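You operate a simulated robot arm through the tools that you are given. There is no shell and no other tool.

Carry out the task below with a simulated robot arm. There is one attempt and no reset: what you move stays moved.

JOB
Put things in order on the top of the table by the fence. At the end: the hanging label in yellow (marked "Y257") stands where the small purple valve block stood; the small purple valve block stands on top of the wipe box in teal (marked "WIPES"); the small beige tub (marked "5.7 %") from the top of the table by the fence stands on top of the silver valve with the orange lever; the small green valve block stands where the small beige tub stood; the blue bay card (marked "SPARE") from the top of the table by the fence stands where the hanging label in yellow stood; whatever was shut is shut again. Leave all else as you found it, and nothing knocked over.

The check looks at the end state, three seconds after you hand in, the way a careful person would. Anything else that was tipped, shoved, dropped, spilled or broken makes it a failure.

ROBOT AND FRAMES
A 6-joint arm with a two-finger gripper, fixed in place. Base frame: the origin is at the foot of the arm, x ahead of it, y to its left, z up. Units: m, rad, N and s.
With the tool pointing down near the work surface it reaches from about 0.14 to 0.68 m from the base axis. Its first joint turns from -1.152 to 1.152 rad. Payload 2.45 kg.
Tool frame: the origin (TCP) lies between the finger pads and is the grasp point; the fingertips stand 0.03 m ahead of it; z points along the fingers, y is the line along which they close. The gripper opens to 0.106 m. The gripper's body begins 0.079 m behind the TCP.
Orientation is told as [roll, pitch, yaw] about the base's x, y, z axes, in that order, counted from this pose: with the fingers straight down and closing along the base's y, the tool's x points along the base's -x, its y along +y and its z along -z.

CONTROLS
- The arm moves only by the tool drive_tool. Its arguments are lists of equal length, an entry for each row: "xyz": the shift along the tool's x, y, z in m, a list of three; "delta_rot": the turn, a rotation vector about the tool's x, y, z in rad, a list of three; "jaw": the closure in counts, from 0 (fully open) to 255 (shut). In form: {"xyz": [[x, y, z], ...], "delta_rot": [[wx, wy, wz], ...], "jaw": [jaw, ...]}. A call has 1 to 20 rows; each row is the pose to reach, as a shift and turn from the pose commanded when the call began, along the tool's axes at that moment. A row lasts 0.2 s, in which the tool goes at most 0.05 m and 0.15 rad; a call with a longer step from one row to the next is refused whole, and so is a gripper value outside its range. Where a pose cannot be reached the arm comes as near as it can. A force on the tool above 40 N (or 10 N above the force at the start of the call, whichever is more), or a blocked arm, ends the call early, and 0.2 s more pass. The fingers move at their own pace (about 0.153 m/s each) and stop on an object; they squeeze with about 37 N. The grip force told is the motor's: it shows also when the fingers shut on nothing. Time passes only in rows, and 0.2 s behind the last, so rows that repeat a pose let the fingers close. It gives the time, the measured TCP pose, the force on the tool (base axes), the opening and the grip force at its end, in the units of the frame above (readings bear some noise), with the torque about the TCP (base axes, N m) and any sound that the robot's microphone picked up, and new pictures: "pictures" is both (left out), scene, wrist or none.
- Cameras (640 x 400 px; columns grow to the right, rows downward): "scene" is fixed at [0.061, 0.4109, 1.4148]; the picture's right is [-0.75, -0.66, 0.00], its down [-0.31, 0.36, -0.88] and it looks along [0.58, -0.66, -0.48] (base axes); focal length 341 px, centre (320, 200). "wrist" rides on the gripper at [0.076, -0.002, -0.106] in the tool frame; the picture's right is [0.02, 1.00, 0.00], its down [-0.78, 0.02, -0.62] and it looks along [-0.62, 0.01, 0.78] (tool axes); focal length 247 px, centre (320, 200). There is no depth. A picture from a camera that has moved, and an enlarged one, comes with that camera's place and axes in the base frame and with its lens.
- zoom(camera, box): a new picture of the part [left, top, right, bottom] of that camera's present view, enlarged. No time passes.
- hand_in(): hands the job in; it is judged then, once.

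Nothing tells you positions but the pictures and the camera data. Unless the task says otherwise, let go and move clear before handing in.

The tools are called after "Call:" as name(argument=value, ...) on one line, values as JSON. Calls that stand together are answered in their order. drive_tool: Moves the arm, as the interface text tells. Its arguments: {"type":"object","properties":{"xyz":{"type":"array","items":{"type":"array","items":{"type":"number"}}},"delta_rot":{"type":"array","items":{"type":"array","items":{"type":"number"}}},"jaw":{"type":"array","items":{"type":"number"}},"pictures":{"type":"string","enum":["both","scene","wrist","none"]}},"required":["xyz","delta_rot","jaw"]} The other tools are called the same way: zoom (camera, box) takes an enlarged picture of a part of a camera's view; hand_in () hands the job in.

At the start:

```text
time_s: 0.0
tool_pos: [0.2735, -0.1378, 1.2291]
ee_rot: [0.0, -0.002, 0.0]
wrist_force: [-1.0, 0.3, -0.5]
wrist_torque: [-0.01, 0.0, -0.02]
grip_width: 0.1059
grip_force: 0.1
```

scene: 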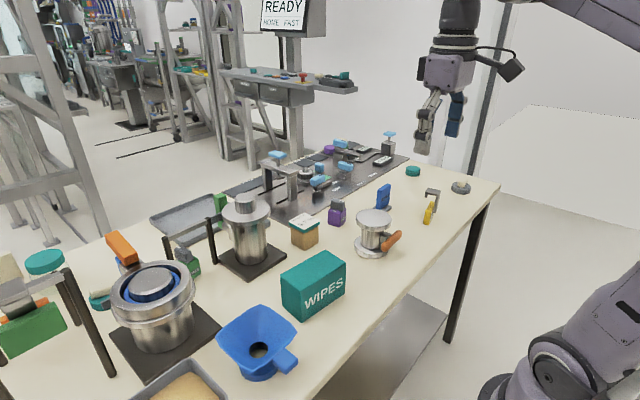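
wrist: 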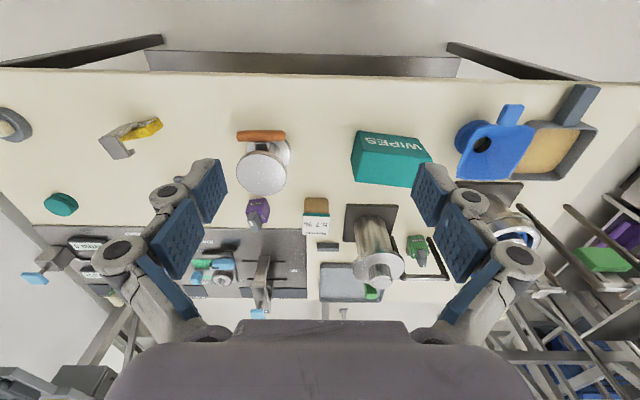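

I see a table with a wipe box, a silver valve with an orange lever, a beige tub, purple and green valve blocks, a yellow hanging label on a hook stand, and a blue card. I'll zoom in to see details before moving.

Call:
zoom(camera="scene", box=[300, 140, 500, 265])

Call:
zoom(camera="scene", box=[140, 180, 360, 318])

Call:
zoom(camera="wrist", box=[0, 70, 320, 270])

Call:
zoom(camera="wrist", box=[220, 100, 480, 310])

Call:
zoom(camera="scene", box=[220, 120, 420, 245])

Call:
zoom(camera="scene", box=[0, 220, 240, 400])

```text
3.20 times, centred on (400, 202) of scene
camera zoom: at [0.061, 0.4109, 1.4148], right [-0.75, -0.66, 0.0], down [-0.31, 0.36, -0.88], along [0.58, -0.66, -0.48], focal length 1090 px, centre (64, 192)
```

zoom: 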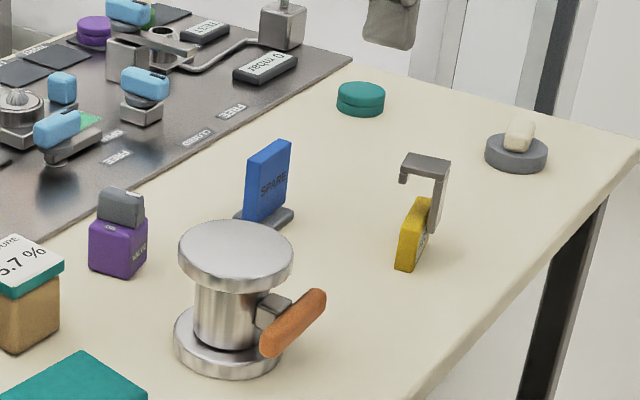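

```text
2.90 times, centred on (250, 249) of scene
camera zoom: at [0.061, 0.4109, 1.4148], right [-0.75, -0.66, 0.0], down [-0.31, 0.36, -0.88], along [0.58, -0.66, -0.48], focal length 988 px, centre (523, 58)
```

zoom: 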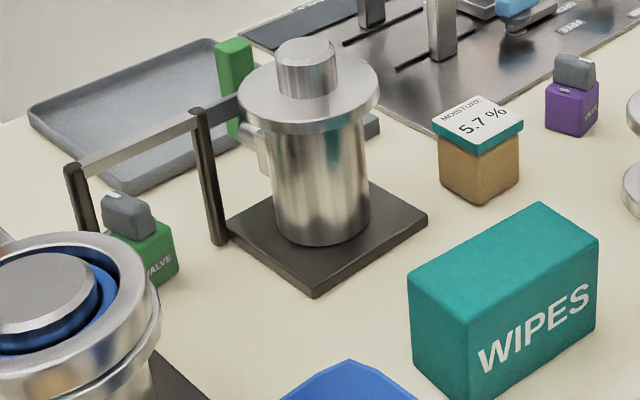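

```text
2.00 times, centred on (160, 170) of wrist
camera zoom: at [0.1968, -0.1403, 1.3365], right [-0.02, 1.0, 0.0], down [0.78, 0.02, 0.62], along [0.62, 0.01, -0.78], focal length 494 px, centre (640, 260)
```

zoom: 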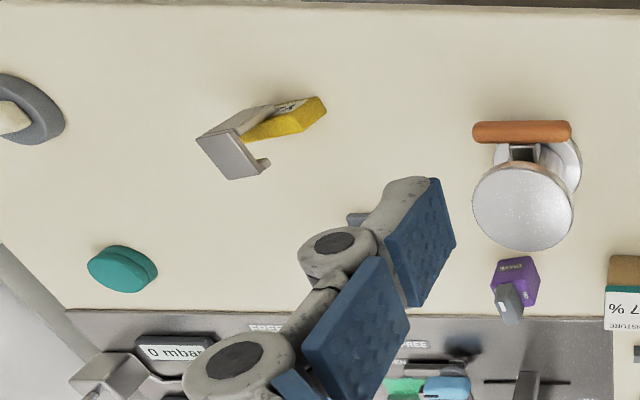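

```text
1.90 times, centred on (350, 205) of wrist
camera zoom: at [0.1968, -0.1403, 1.3365], right [-0.02, 1.0, 0.0], down [0.78, 0.02, 0.62], along [0.62, 0.01, -0.78], focal length 470 px, centre (263, 190)
```

zoom: 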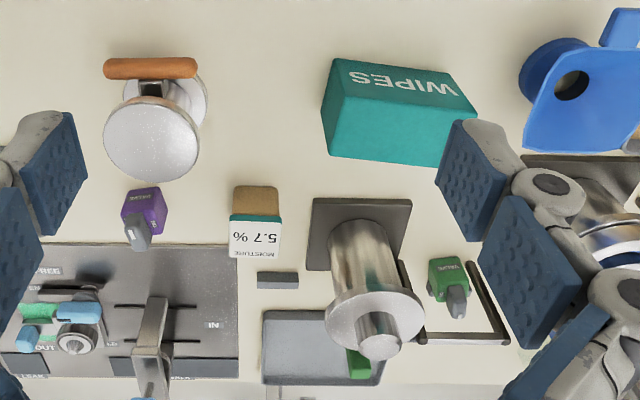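

```text
3.20 times, centred on (320, 182) of scene
camera zoom: at [0.061, 0.4109, 1.4148], right [-0.75, -0.66, 0.0], down [-0.31, 0.36, -0.88], along [0.58, -0.66, -0.48], focal length 1090 px, centre (320, 256)
```

zoom: 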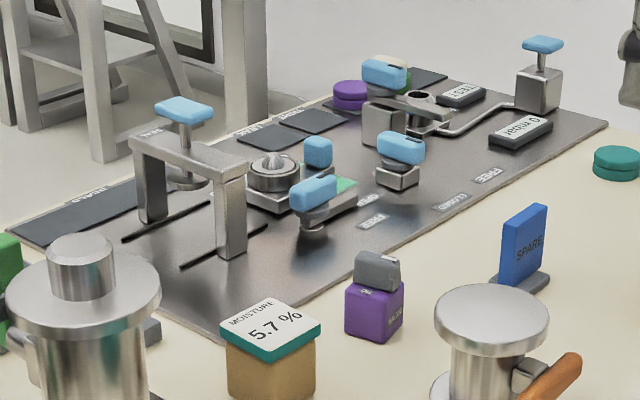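

```text
2.22 times, centred on (120, 310) of scene
camera zoom: at [0.061, 0.4109, 1.4148], right [-0.75, -0.66, 0.0], down [-0.31, 0.36, -0.88], along [0.58, -0.66, -0.48], focal length 757 px, centre (764, -44)
```

zoom: 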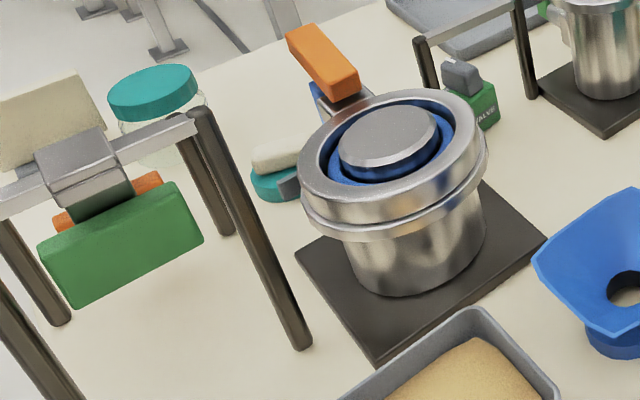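

I see the work table at roughly z≈0.83, with the yellow label, blue card, purple block and silver valve on the right (negative y). I'll swing the wrist camera that way for a closer look before touching anything.

Call:
drive_tool(xyz=[[0.005, -0.022, 0.006], [0.01, -0.045, 0.012], [0.015, -0.067, 0.018], [0.02, -0.09, 0.024], [0.0235, -0.112, 0.03]], delta_rot=[[0, 0, 0.14], [0, 0, 0.28], [0, 0, 0.42], [0, 0, 0.56], [0, 0, 0.7]], jaw=[0, 0, 0, 0, 0])

```text
time_s: 1.2
tool_pos: [0.2499, -0.2492, 1.2001]
ee_rot: [0.003, -0.003, -0.703]
wrist_force: [-0.8, -0.9, -0.8]
wrist_torque: [0.01, 0.0, 0.04]
grip_width: 0.1058
grip_force: 0.0
camera wrist: at [0.1903, -0.2024, 1.3062], right [0.63, 0.78, 0.0], down [0.61, -0.49, 0.62], along [0.48, -0.39, -0.78], focal length 247 px, centre (320, 200)
```

scene: 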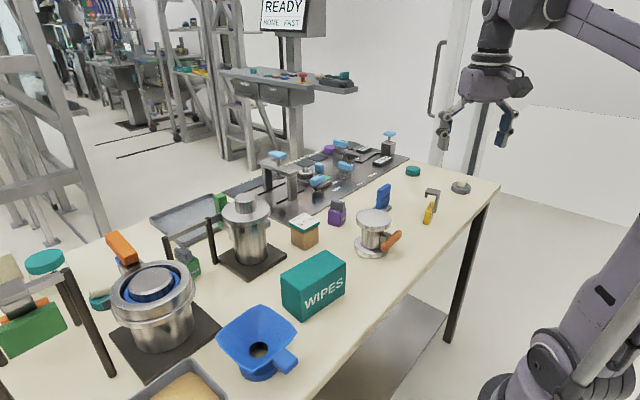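
wrist: 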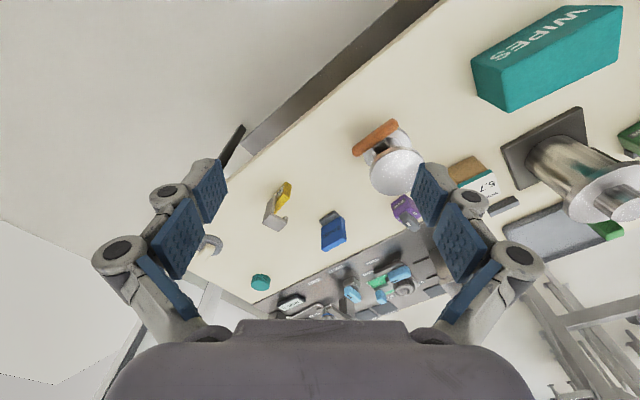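

The label, card and purple block are now visible between the fingers. I'll zoom in on them.

Call:
zoom(camera="wrist", box=[240, 150, 440, 275])

Call:
zoom(camera="scene", box=[360, 160, 480, 235])

Call:
zoom(camera="scene", box=[280, 180, 410, 262])

Call:
zoom(camera="scene", box=[140, 190, 300, 290])

```text
3.20 times, centred on (340, 212) of wrist
camera zoom: at [0.1903, -0.2024, 1.3062], right [0.63, 0.78, 0.0], down [0.61, -0.49, 0.62], along [0.48, -0.39, -0.78], focal length 790 px, centre (256, 160)
```

zoom: 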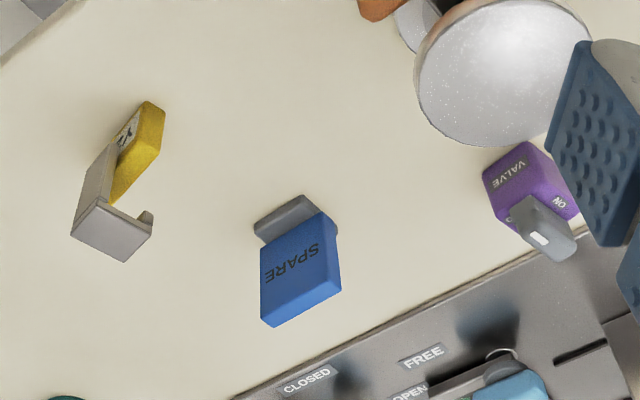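

```text
5.33 times, centred on (420, 198) of scene
camera zoom: at [0.061, 0.4109, 1.4148], right [-0.75, -0.66, 0.0], down [-0.31, 0.36, -0.88], along [0.58, -0.66, -0.48], focal length 1817 px, centre (-213, 213)
```

zoom: 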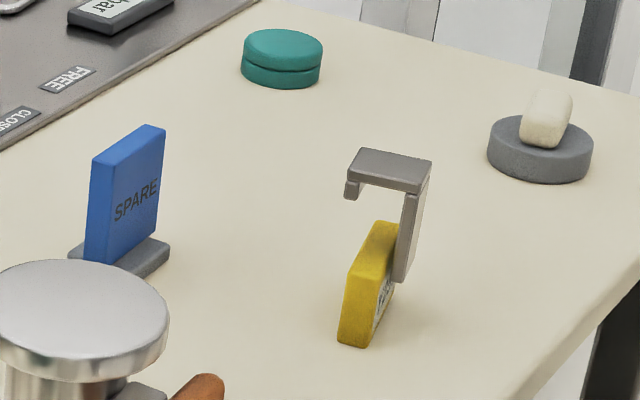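

```text
4.88 times, centred on (345, 221) of scene
camera zoom: at [0.061, 0.4109, 1.4148], right [-0.75, -0.66, 0.0], down [-0.31, 0.36, -0.88], along [0.58, -0.66, -0.48], focal length 1662 px, centre (198, 98)
```

zoom: 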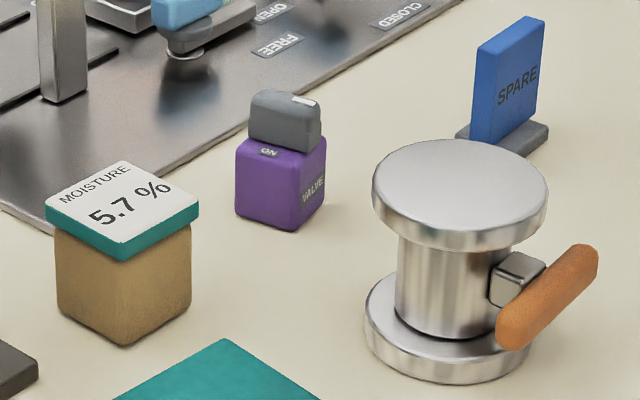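

```text
4.00 times, centred on (220, 240) of scene
camera zoom: at [0.061, 0.4109, 1.4148], right [-0.75, -0.66, 0.0], down [-0.31, 0.36, -0.88], along [0.58, -0.66, -0.48], focal length 1363 px, centre (720, 40)
```

zoom: 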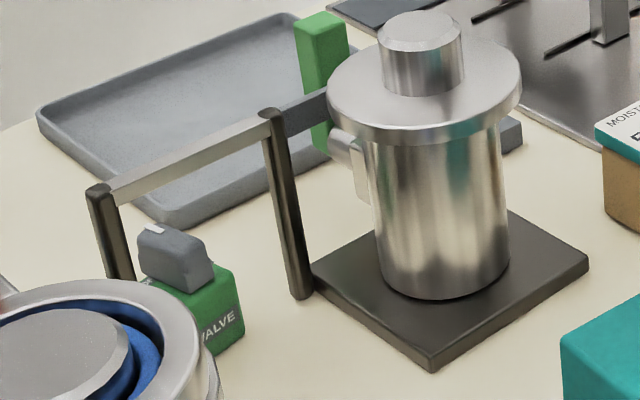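

The yellow label is a slab with a gray hook above it, standing freely. Next I look at the left side, where the green valve block sits near a post frame.

Call:
drive_tool(xyz=[[0.0187, 0.0414, 0], [0.0373, 0.0828, 0], [0.056, 0.1241, 0], [0.0747, 0.1655, 0], [0.0933, 0.2069, 0], [0.112, 0.2483, 0], [0.1306, 0.2896, 0], [0.1493, 0.331, 0]], delta_rot=[[0, 0, -0.113], [0, 0, -0.226], [0, 0, -0.339], [0, 0, -0.452], [0, 0, -0.565], [0, 0, -0.678], [0, 0, -0.791], [0, 0, -0.903]], jaw=[0, 0, 0, 0, 0, 0, 0, 0])

```text
time_s: 3.0
tool_pos: [0.3492, 0.0995, 1.2]
ee_rot: [0.001, -0.002, 0.205]
wrist_force: [0.3, 0.9, 0.7]
wrist_torque: [-0.01, 0.01, -0.01]
grip_width: 0.1059
grip_force: 0.1
camera wrist: at [0.2741, 0.0812, 1.307], right [-0.22, 0.97, 0.0], down [0.76, 0.18, 0.62], along [0.61, 0.14, -0.78], focal length 247 px, centre (320, 200)
```

scene: 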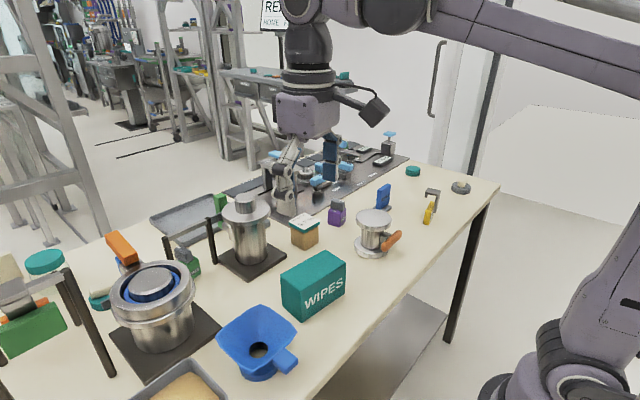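
wrist: 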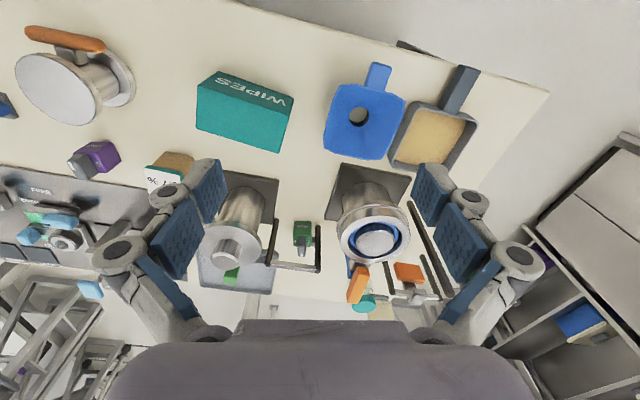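

Call:
zoom(camera="wrist", box=[190, 160, 430, 310])

Call:
zoom(camera="wrist", box=[0, 20, 320, 220])

```text
2.67 times, centred on (310, 235) of wrist
camera zoom: at [0.2741, 0.0812, 1.307], right [-0.22, 0.97, 0.0], down [0.76, 0.18, 0.62], along [0.61, 0.14, -0.78], focal length 659 px, centre (347, 107)
```

zoom: 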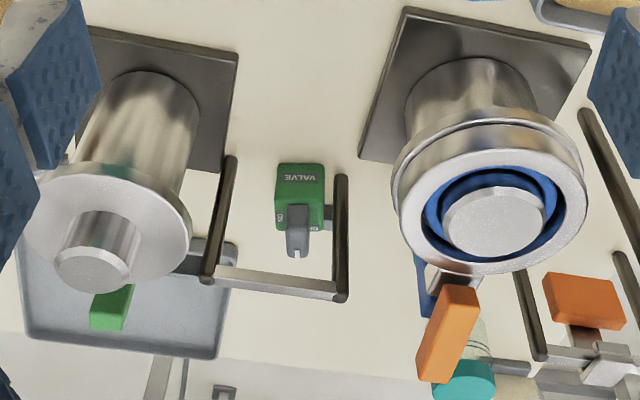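

```text
2.00 times, centred on (160, 120) of wrist
camera zoom: at [0.2741, 0.0812, 1.307], right [-0.22, 0.97, 0.0], down [0.76, 0.18, 0.62], along [0.61, 0.14, -0.78], focal length 494 px, centre (640, 360)
```

zoom: 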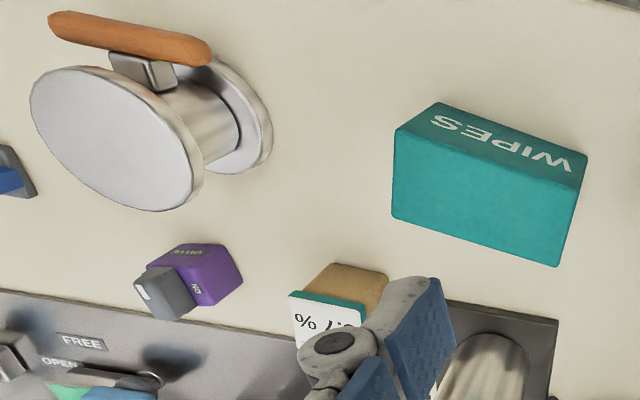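

The green block sits between two posts under a crossbar (bar around z≈0.96), so I'll need to reach it at a tilt from the front. First I'll hover near the tub (about x 0.60, y −0.14) to measure it accurately.

Call:
drive_tool(xyz=[[-0.02, -0.0355, 0.0], [-0.04, -0.071, 0.01], [-0.062, -0.1066, 0.025], [-0.085, -0.142, 0.04], [-0.108, -0.1777, 0.055], [-0.131, -0.213, 0.07], [-0.155, -0.2488, 0.085], [-0.1766, -0.2844, 0.1]], delta_rot=[[0, 0, 0.025], [0, 0, 0.05], [0, 0, 0.075], [0, 0, 0.1], [0, 0, 0.13], [0, 0, 0.155], [0, 0, 0.18], [0, 0, 0.205]], jaw=[0, 0, 0, 0, 0, 0, 0, 0])

```text
time_s: 4.8
tool_pos: [0.5784, -0.1422, 1.1014]
ee_rot: [0.0, -0.004, -0.001]
wrist_force: [0.5, 0.6, -0.3]
wrist_torque: [0.05, 0.03, 0.01]
grip_width: 0.1057
grip_force: 0.1
camera wrist: at [0.5031, -0.1458, 1.2078], right [-0.02, 1.0, 0.0], down [0.78, 0.01, 0.62], along [0.62, 0.01, -0.78], focal length 247 px, centre (320, 200)
```

scene: 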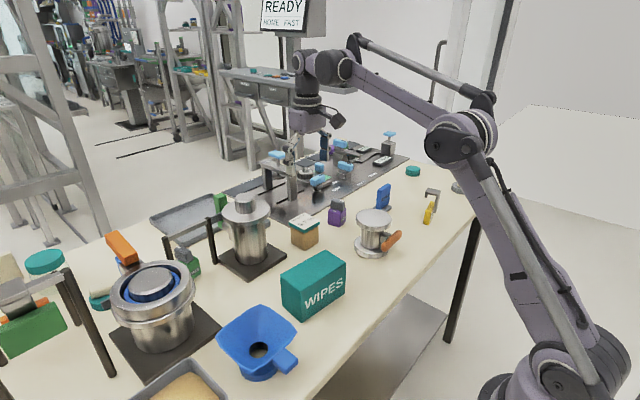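
wrist: 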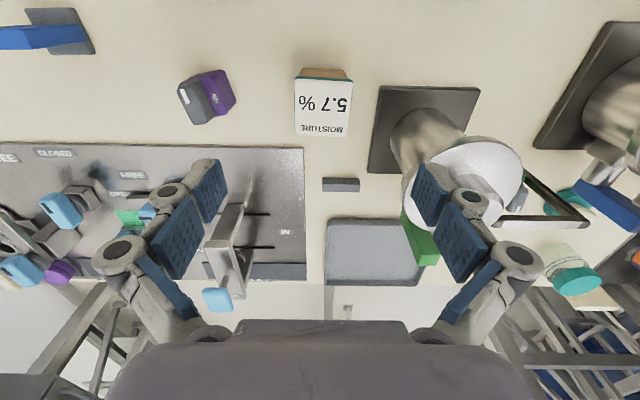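

Call:
zoom(camera="wrist", box=[160, 40, 400, 190])

Call:
zoom(camera="wrist", box=[360, 60, 640, 235])

```text
2.67 times, centred on (280, 115) of wrist
camera zoom: at [0.5031, -0.1458, 1.2078], right [-0.02, 1.0, 0.0], down [0.78, 0.01, 0.62], along [0.62, 0.01, -0.78], focal length 659 px, centre (427, 427)
```

zoom: 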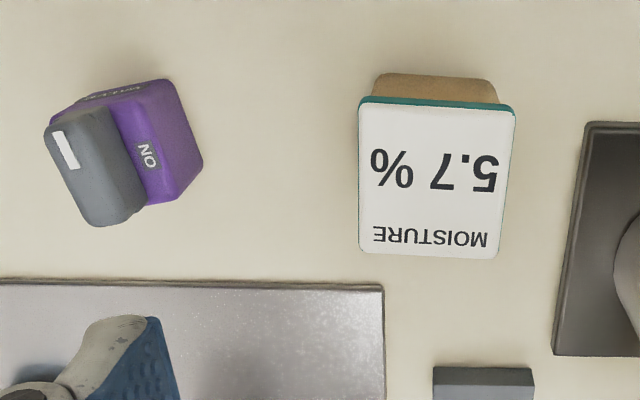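

```text
2.29 times, centred on (500, 148) of wrist
camera zoom: at [0.5031, -0.1458, 1.2078], right [-0.02, 1.0, 0.0], down [0.78, 0.01, 0.62], along [0.62, 0.01, -0.78], focal length 564 px, centre (-91, 320)
```

zoom: 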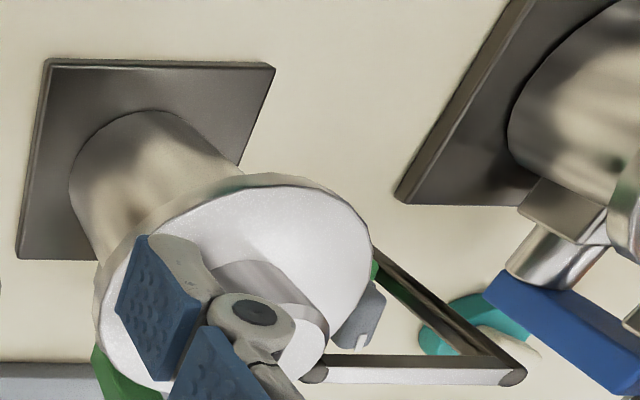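

The tub is centred near (0.594, −0.141), turned about −0.045 rad, lid width about 0.066 m. I'll align above it, come down part way and check the view.

Call:
drive_tool(xyz=[[-0.0156, 0.0012, 0.0], [-0.0156, 0.0012, 0.04], [-0.0156, 0.0012, 0.08], [-0.0156, 0.0012, 0.11]], delta_rot=[[0, 0, 0.044], [0, 0, 0.044], [0, 0, 0.044], [0, 0, 0.044]], jaw=[20, 20, 20, 20])

```text
time_s: 5.8
tool_pos: [0.5955, -0.1414, 0.9894]
ee_rot: [-0.002, -0.003, -0.045]
wrist_force: [-0.5, -0.8, 0.0]
wrist_torque: [0.02, 0.0, -0.04]
grip_width: 0.0973
grip_force: 0.2
camera wrist: at [0.5188, -0.1412, 1.0963], right [0.02, 1.0, 0.0], down [0.78, -0.02, 0.62], along [0.62, -0.01, -0.78], focal length 247 px, centre (320, 200)
```

scene: 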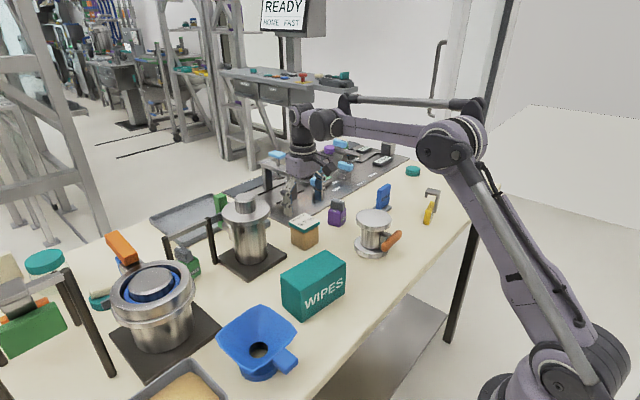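
wrist: 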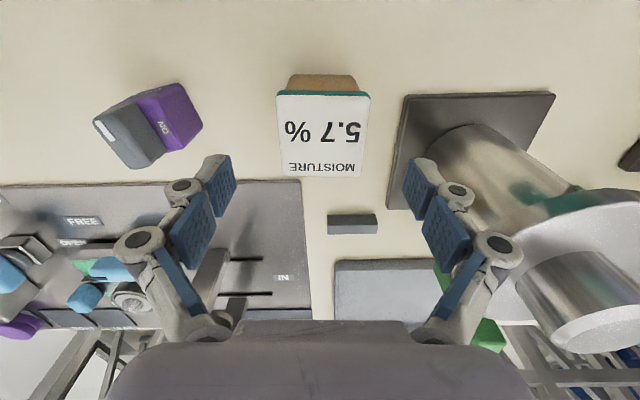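

Call:
zoom(camera="wrist", box=[200, 60, 440, 210])

Call:
zoom(camera="scene", box=[220, 130, 380, 260])

```text
2.67 times, centred on (320, 135) of wrist
camera zoom: at [0.5188, -0.1412, 1.0963], right [0.02, 1.0, 0.0], down [0.78, -0.02, 0.62], along [0.62, -0.01, -0.78], focal length 659 px, centre (320, 373)
```

zoom: 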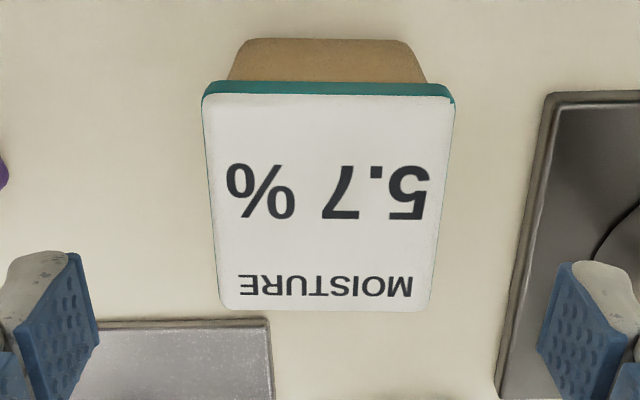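

```text
3.08 times, centred on (300, 195) of scene
camera zoom: at [0.061, 0.4109, 1.4148], right [-0.75, -0.66, 0.0], down [-0.31, 0.36, -0.88], along [0.58, -0.66, -0.48], focal length 1048 px, centre (382, 215)
```

zoom: 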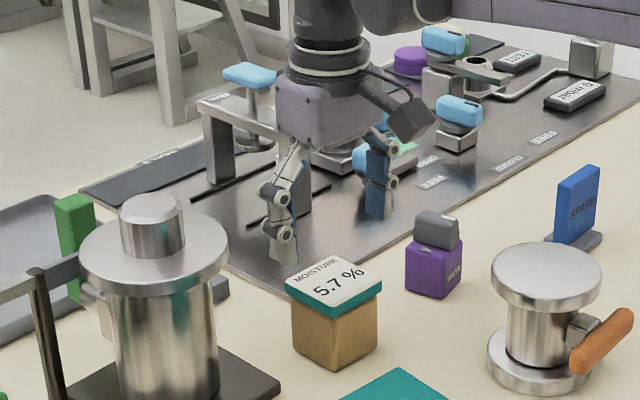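

Tub refined: centre (0.600, −0.1405), top z≈0.92, table z≈0.84. I'll descend with the fingers straddling it and stop just above the table.

Call:
drive_tool(xyz=[[-0.0045, 0.001, 0.03], [-0.0045, 0.001, 0.06], [-0.0045, 0.001, 0.085], [-0.0045, 0.001, 0.107]], delta_rot=[[0, 0, 0], [0, 0, 0], [0, 0, 0], [0, 0, 0]], jaw=[20, 20, 20, 20])

```text
time_s: 6.8
tool_pos: [0.5994, -0.1417, 0.8825]
ee_rot: [-0.001, -0.002, -0.046]
wrist_force: [0.6, -0.1, 1.3]
wrist_torque: [-0.01, 0.01, 0.01]
grip_width: 0.0977
grip_force: 0.0
camera wrist: at [0.5232, -0.1398, 0.9897], right [0.02, 1.0, 0.0], down [0.78, -0.02, 0.62], along [0.62, -0.01, -0.78], focal length 247 px, centre (320, 200)
```

scene: 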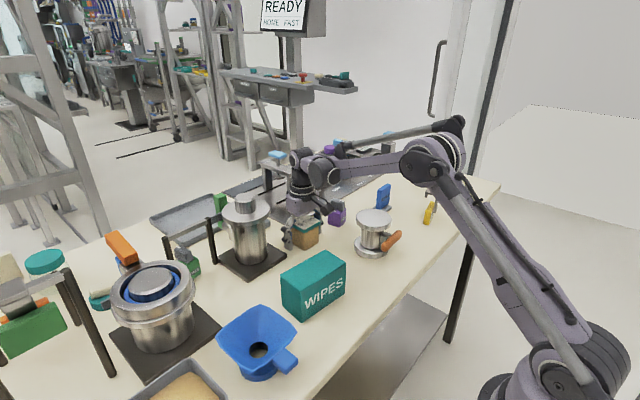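
wrist: 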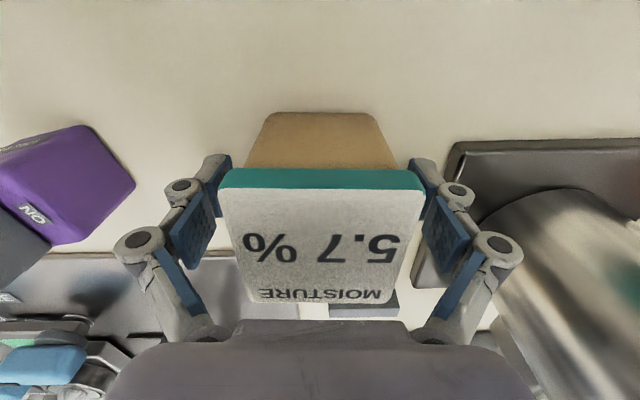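

The fingers straddle the tub well. I'll lower a few millimetres more and close the grip.

Call:
drive_tool(xyz=[[0, 0, 0.006], [0, 0, 0.006], [0, 0, 0.006], [0, 0, 0.006], [0, 0, 0.006]], delta_rot=[[0, 0, 0], [0, 0, 0], [0, 0, 0], [0, 0, 0], [0, 0, 0]], jaw=[20, 120, 255, 255, 255])

```text
time_s: 7.4
tool_pos: [0.5989, -0.1404, 0.8872]
ee_rot: [0.0, -0.005, -0.044]
wrist_force: [2.3, 0.1, 75.8]
wrist_torque: [0.23, 0.52, 0.01]
grip_width: 0.0595
grip_force: 45.0
stopped in row 2: the force on the tool passed its limit at 50 N (the readings are from after the stop); the commanded pose is now the measured one
camera wrist: at [0.5226, -0.1398, 0.9929], right [0.02, 1.0, 0.0], down [0.78, -0.02, 0.62], along [0.62, -0.02, -0.78], focal length 247 px, centre (320, 200)
```

scene: 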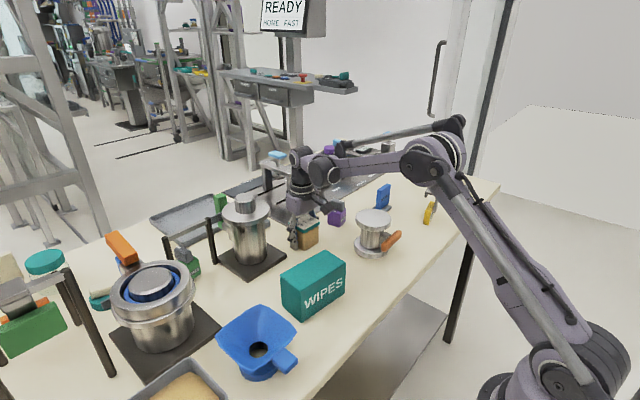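
wrist: 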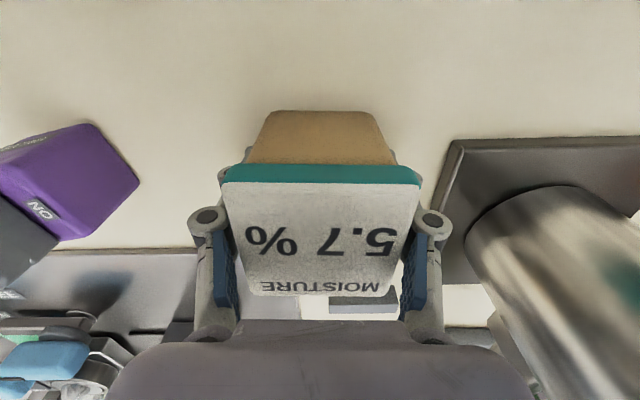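

The fingers gripped the body below the lid (width 0.0595) while pressing the table, since they extend as they close. I'll lift gently to relieve that and check the tub comes along whole.

Call:
drive_tool(xyz=[[0, 0, -0.005], [0, 0, -0.01], [0, 0, -0.02], [0, 0, -0.04]], delta_rot=[[0, 0, 0], [0, 0, 0], [0, 0, 0], [0, 0, 0]], jaw=[255, 255, 255, 255])

```text
time_s: 8.4
tool_pos: [0.6002, -0.1397, 0.9228]
ee_rot: [0.0, -0.002, -0.044]
wrist_force: [-1.4, 0.0, -1.7]
wrist_torque: [0.01, -0.01, -0.01]
grip_width: 0.0595
grip_force: 36.8
camera wrist: at [0.5235, -0.14, 1.0273], right [0.02, 1.0, 0.0], down [0.78, -0.02, 0.62], along [0.62, -0.01, -0.78], focal length 247 px, centre (320, 200)
```

scene: 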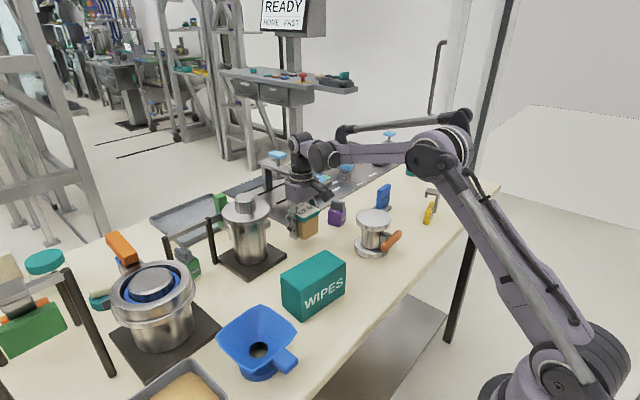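
wrist: 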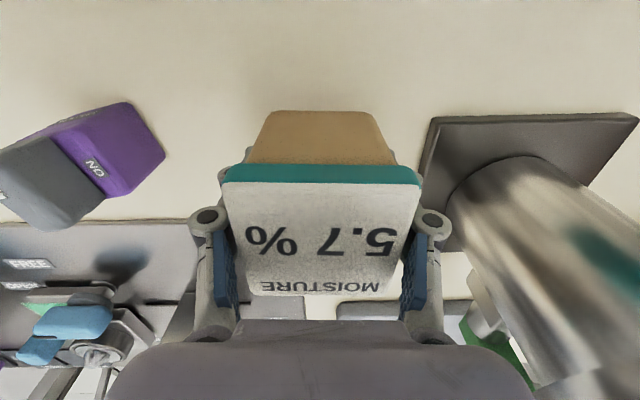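

The tub is held securely and is clear of the table. I'll raise it and back off to a viewpoint where the silver valve's top disc is visible beside the tub.

Call:
drive_tool(xyz=[[0, 0, -0.045], [0, 0, -0.09], [0.03, 0.005, -0.125], [0.07, 0.01, -0.15], [0.115, 0.018, -0.157], [0.16, 0.025, -0.157], [0.2016, 0.031, -0.157]], delta_rot=[[0, 0, 0], [0, 0, 0], [0, 0, 0], [0, 0, 0], [0, 0, 0], [0, 0, 0], [0, 0, 0]], jaw=[255, 255, 255, 255, 255, 255, 255])

```text
time_s: 10.0
tool_pos: [0.3993, -0.1002, 1.0788]
ee_rot: [0.0, -0.001, -0.046]
wrist_force: [-0.5, 0.0, -2.2]
wrist_torque: [0.01, -0.03, 0.01]
grip_width: 0.0592
grip_force: 37.2
camera wrist: at [0.3232, -0.1004, 1.1848], right [0.02, 1.0, 0.0], down [0.78, -0.02, 0.62], along [0.62, -0.02, -0.78], focal length 247 px, centre (320, 200)
```

scene: 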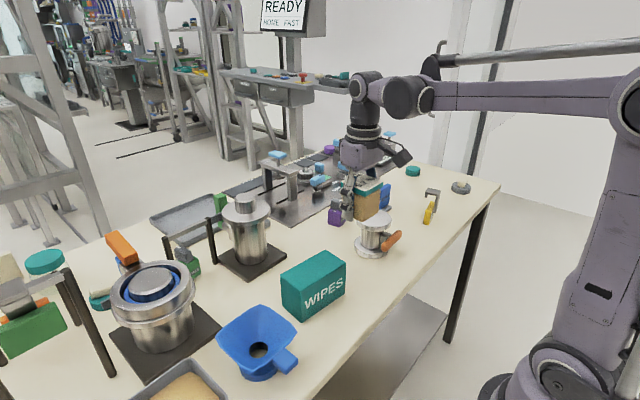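
wrist: 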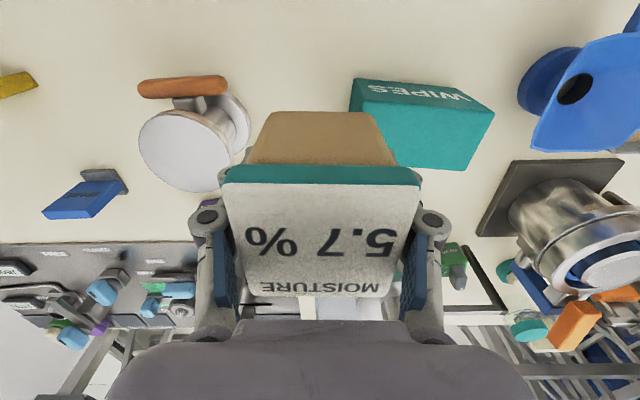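

Call:
zoom(camera="wrist", box=[100, 60, 280, 210])

Call:
zoom(camera="scene", box=[310, 160, 430, 270])

```text
2.67 times, centred on (190, 135) of wrist
camera zoom: at [0.3232, -0.1004, 1.1848], right [0.02, 1.0, 0.0], down [0.78, -0.02, 0.62], along [0.62, -0.02, -0.78], focal length 659 px, centre (667, 373)
```

zoom: 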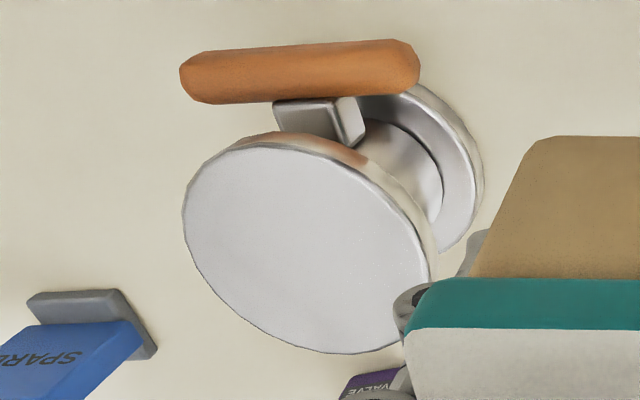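

```text
3.64 times, centred on (370, 215) of scene
camera zoom: at [0.061, 0.4109, 1.4148], right [-0.75, -0.66, 0.0], down [-0.31, 0.36, -0.88], along [0.58, -0.66, -0.48], focal length 1239 px, centre (138, 146)
```

zoom: 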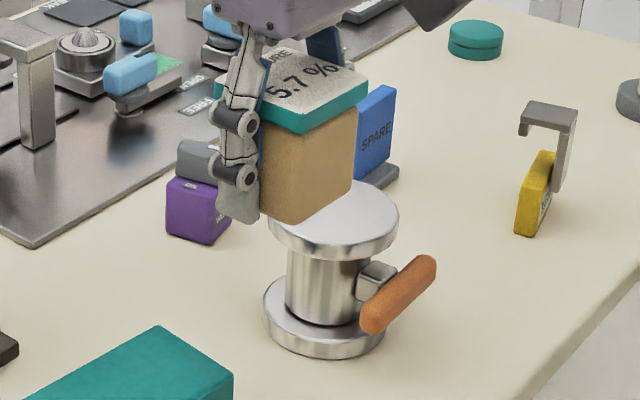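

Wrist views agree the valve's top disc is centred near (0.440, −0.244) at z≈0.955 (table ≈0.856). I'll carry the tub above it.

Call:
drive_tool(xyz=[[-0.012, -0.0354, 0], [-0.024, -0.0708, 0], [-0.036, -0.106, 0.0], [-0.0484, -0.1415, 0.0], [-0.0484, -0.1415, 0.03], [-0.0484, -0.1415, 0.055], [-0.0484, -0.1415, 0.07]], delta_rot=[[0, 0, 0], [0, 0, 0], [0, 0, 0], [0, 0, 0], [0, 0, 0], [0, 0, 0], [0, 0, 0]], jaw=[255, 255, 255, 255, 255, 255, 255])

Call:
zoom(camera="scene", box=[310, 160, 430, 270])

Call:
zoom(camera="wrist", box=[180, 60, 460, 310])

```text
time_s: 11.6
tool_pos: [0.4406, -0.2433, 1.0075]
ee_rot: [0.0, -0.002, -0.045]
wrist_force: [-0.8, 0.2, -2.1]
wrist_torque: [0.02, -0.02, -0.01]
grip_width: 0.059
grip_force: 37.1
camera wrist: at [0.365, -0.2432, 1.1137], right [0.02, 1.0, 0.0], down [0.78, -0.02, 0.62], along [0.62, -0.01, -0.78], focal length 247 px, centre (320, 200)
```

scene: 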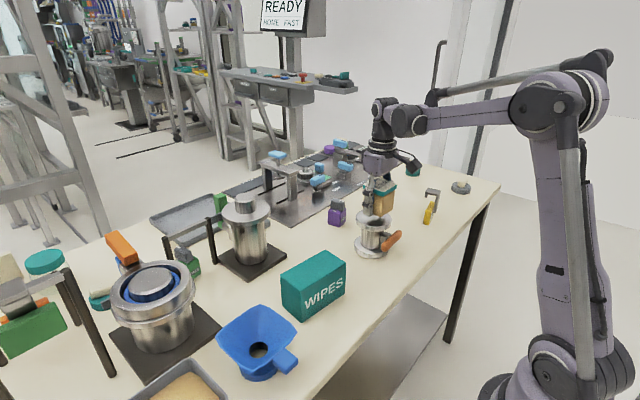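
wrist: 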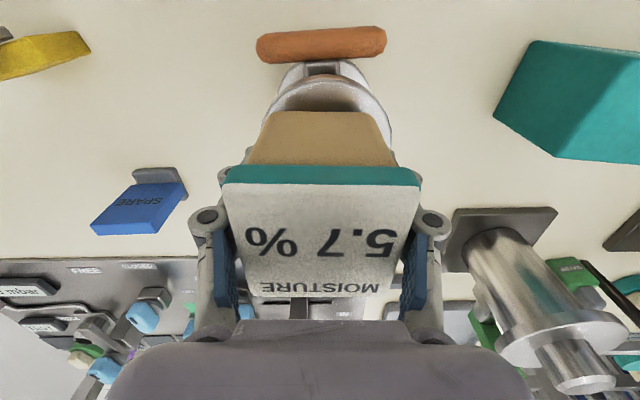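

```text
3.64 times, centred on (370, 215) of scene
camera zoom: at [0.061, 0.4109, 1.4148], right [-0.75, -0.66, 0.0], down [-0.31, 0.36, -0.88], along [0.58, -0.66, -0.48], focal length 1239 px, centre (138, 146)
```

zoom: 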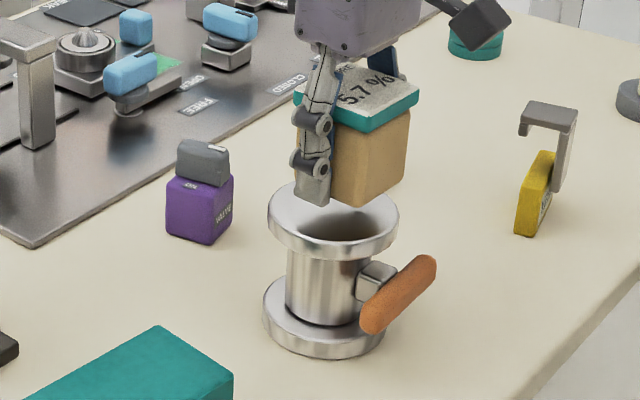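

```text
1.60 times, centred on (320, 185) of wrist
camera zoom: at [0.365, -0.2432, 1.1137], right [0.02, 1.0, 0.0], down [0.78, -0.02, 0.62], along [0.62, -0.01, -0.78], focal length 395 px, centre (320, 224)
```

zoom: 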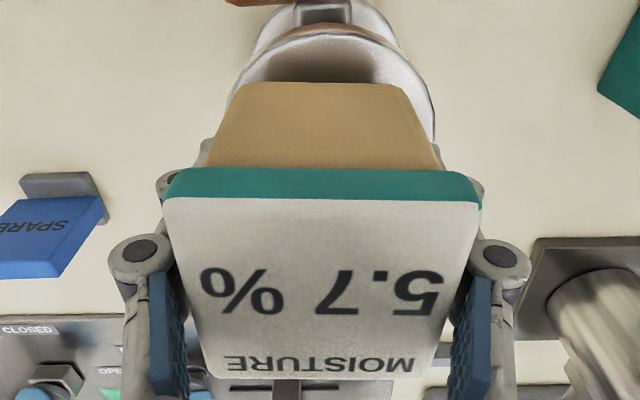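

The alignment over the disc needs checking before lowering; I'll look closer from both cameras.

Call:
zoom(camera="scene", box=[345, 175, 415, 265])

Call:
zoom(camera="wrist", box=[240, 10, 410, 120])

```text
4.44 times, centred on (380, 220) of scene
camera zoom: at [0.061, 0.4109, 1.4148], right [-0.75, -0.66, 0.0], down [-0.31, 0.36, -0.88], along [0.58, -0.66, -0.48], focal length 1514 px, centre (53, 111)
```

zoom: 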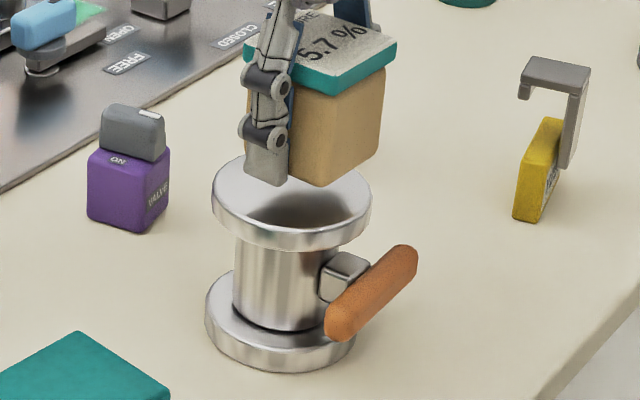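

```text
3.64 times, centred on (325, 65) of wrist
camera zoom: at [0.365, -0.2432, 1.1137], right [0.02, 1.0, 0.0], down [0.78, -0.02, 0.62], along [0.62, -0.01, -0.78], focal length 898 px, centre (302, 691)
```

zoom: 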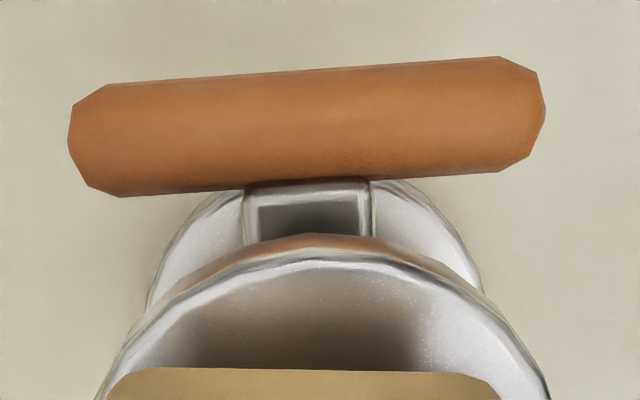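

The disc centre is actually nearer (0.450, −0.241), radius 0.048; I'll shift about 1 cm and lower in small steps, watching the force.

Call:
drive_tool(xyz=[[-0.0112, 0.0043, 0], [-0.0112, 0.0043, 0.008], [-0.0112, 0.0043, 0.014]], delta_rot=[[0, 0, 0], [0, 0, 0], [0, 0, 0]], jaw=[255, 255, 255])

Call:
zoom(camera="scene", box=[345, 175, 415, 265])

```text
time_s: 12.4
tool_pos: [0.4535, -0.2391, 0.9943]
ee_rot: [-0.001, -0.003, -0.046]
wrist_force: [0.0, -0.2, -2.3]
wrist_torque: [-0.03, 0.01, -0.02]
grip_width: 0.0594
grip_force: 36.7
camera wrist: at [0.3769, -0.2392, 1.0997], right [0.02, 1.0, 0.0], down [0.78, -0.02, 0.62], along [0.62, -0.01, -0.78], focal length 247 px, centre (320, 200)
```

scene: 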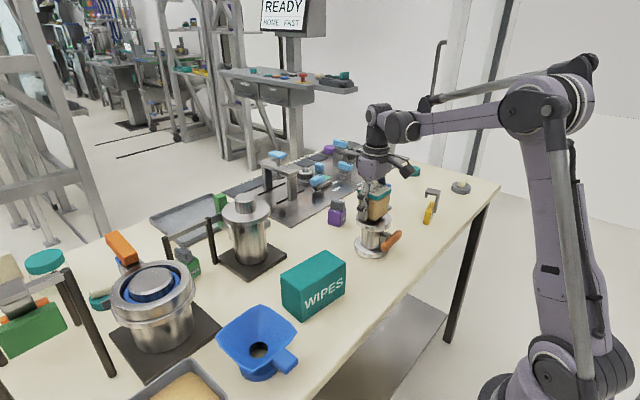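
wrist: 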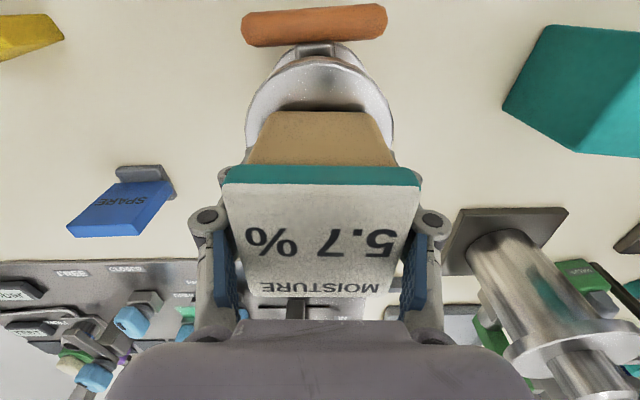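

```text
4.44 times, centred on (380, 220) of scene
camera zoom: at [0.061, 0.4109, 1.4148], right [-0.75, -0.66, 0.0], down [-0.31, 0.36, -0.88], along [0.58, -0.66, -0.48], focal length 1514 px, centre (53, 111)
```

zoom: 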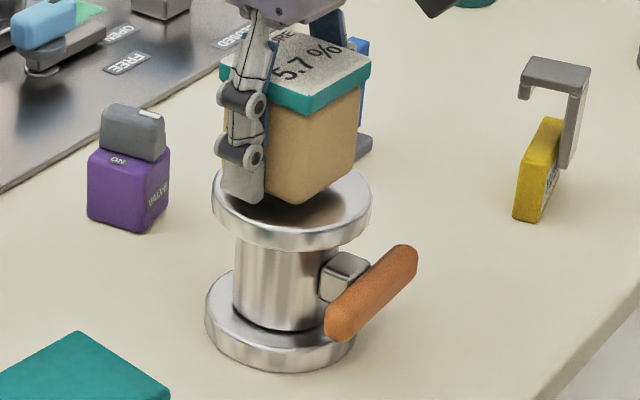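

Lateral alignment now looks good. Lowering further in small steps.

Call:
drive_tool(xyz=[[0.003, 0, 0.004], [0.003, 0, 0.007]], delta_rot=[[0, 0, 0], [0, 0, 0]], jaw=[255, 255], pictures="none")

Call:
zoom(camera="scene", box=[345, 185, 415, 255])

```text
time_s: 13.0
tool_pos: [0.4509, -0.2396, 0.988]
ee_rot: [0.001, -0.001, -0.045]
wrist_force: [1.4, 0.2, 10.3]
wrist_torque: [-0.03, 0.1, 0.0]
grip_width: 0.0592
grip_force: 36.9
```

```text
5.71 times, centred on (380, 220) of scene
camera zoom: at [0.0609, 0.411, 1.4148], right [-0.75, -0.66, 0.0], down [-0.31, 0.36, -0.88], along [0.58, -0.66, -0.48], focal length 1947 px, centre (-23, 86)
```

zoom: 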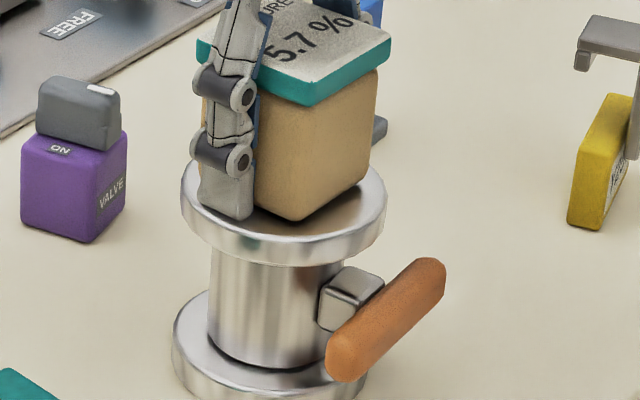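

Contact felt at z≈0.988 (12 N), the tub is resting on the disc. I'll open the fingers and check.

Call:
drive_tool(xyz=[[0, 0, -0.001], [0, 0, -0.001], [0, 0, -0.001], [0, 0, -0.001]], delta_rot=[[0, 0, 0], [0, 0, 0], [0, 0, 0], [0, 0, 0]], jaw=[100, 80, 40, 20], pictures="wrist")

Call:
zoom(camera="scene", box=[345, 185, 415, 255])

```text
time_s: 14.0
tool_pos: [0.4495, -0.2402, 0.9882]
ee_rot: [0.0, -0.002, -0.045]
wrist_force: [0.6, -0.8, -0.3]
wrist_torque: [0.01, -0.07, -0.01]
grip_width: 0.0976
grip_force: 0.2
camera wrist: at [0.3734, -0.2395, 1.0939], right [0.02, 1.0, 0.0], down [0.78, -0.02, 0.62], along [0.62, -0.01, -0.78], focal length 247 px, centre (320, 200)
```

wrist: 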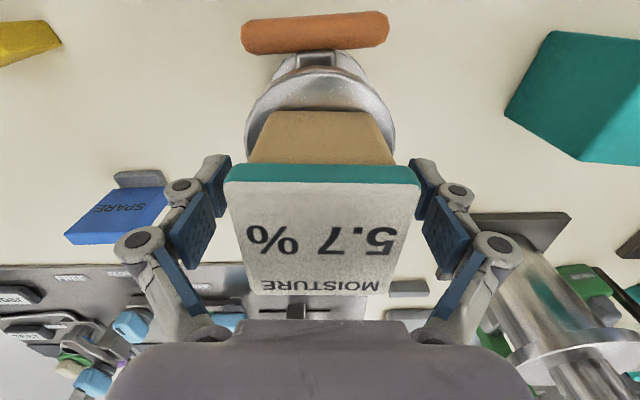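

```text
5.71 times, centred on (380, 220) of scene
camera zoom: at [0.061, 0.4109, 1.4148], right [-0.75, -0.66, 0.0], down [-0.31, 0.36, -0.88], along [0.58, -0.66, -0.48], focal length 1947 px, centre (-23, 86)
```

zoom: 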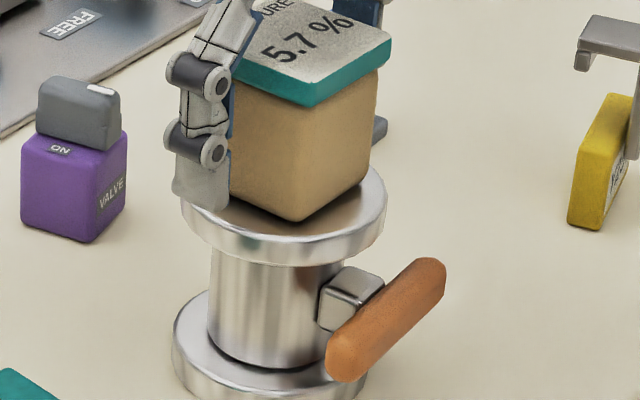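

The tub stands on the valve disc. I'll rise straight up, then go look at the green block from closer in front of its frame.

Call:
drive_tool(xyz=[[0, 0, -0.03], [0, 0, -0.07], [0, 0, -0.11], [0, 0, -0.14]], delta_rot=[[0, 0, 0], [0, 0, 0], [0, 0, 0], [0, 0, 0]], jaw=[20, 20, 20, 20])

```text
time_s: 15.0
tool_pos: [0.452, -0.2398, 1.128]
ee_rot: [0.0, -0.002, -0.045]
wrist_force: [0.2, 0.4, 0.2]
wrist_torque: [0.01, 0.0, -0.05]
grip_width: 0.0979
grip_force: 0.0
camera wrist: at [0.3742, -0.2398, 1.2342], right [0.02, 1.0, 0.0], down [0.78, -0.02, 0.62], along [0.62, -0.01, -0.78], focal length 247 px, centre (320, 200)
```

scene: 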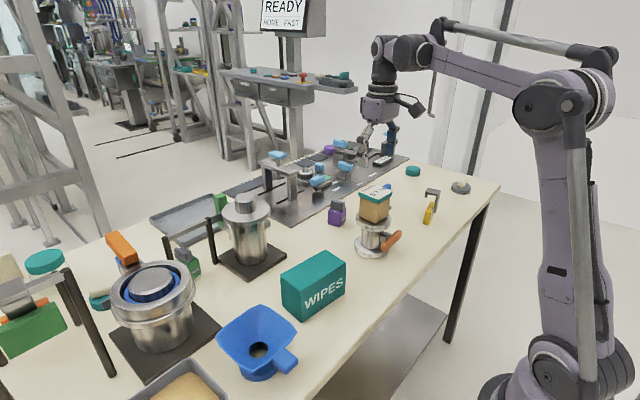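
wrist: 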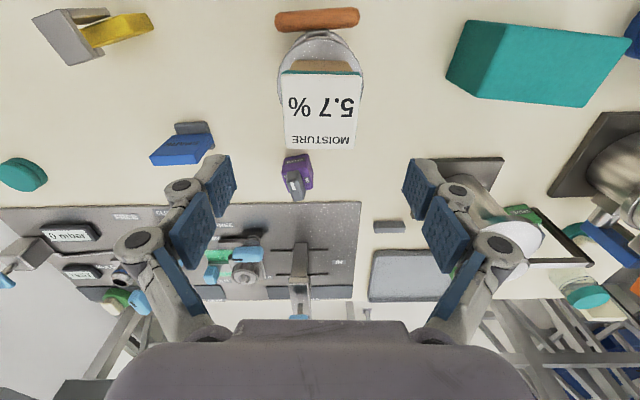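

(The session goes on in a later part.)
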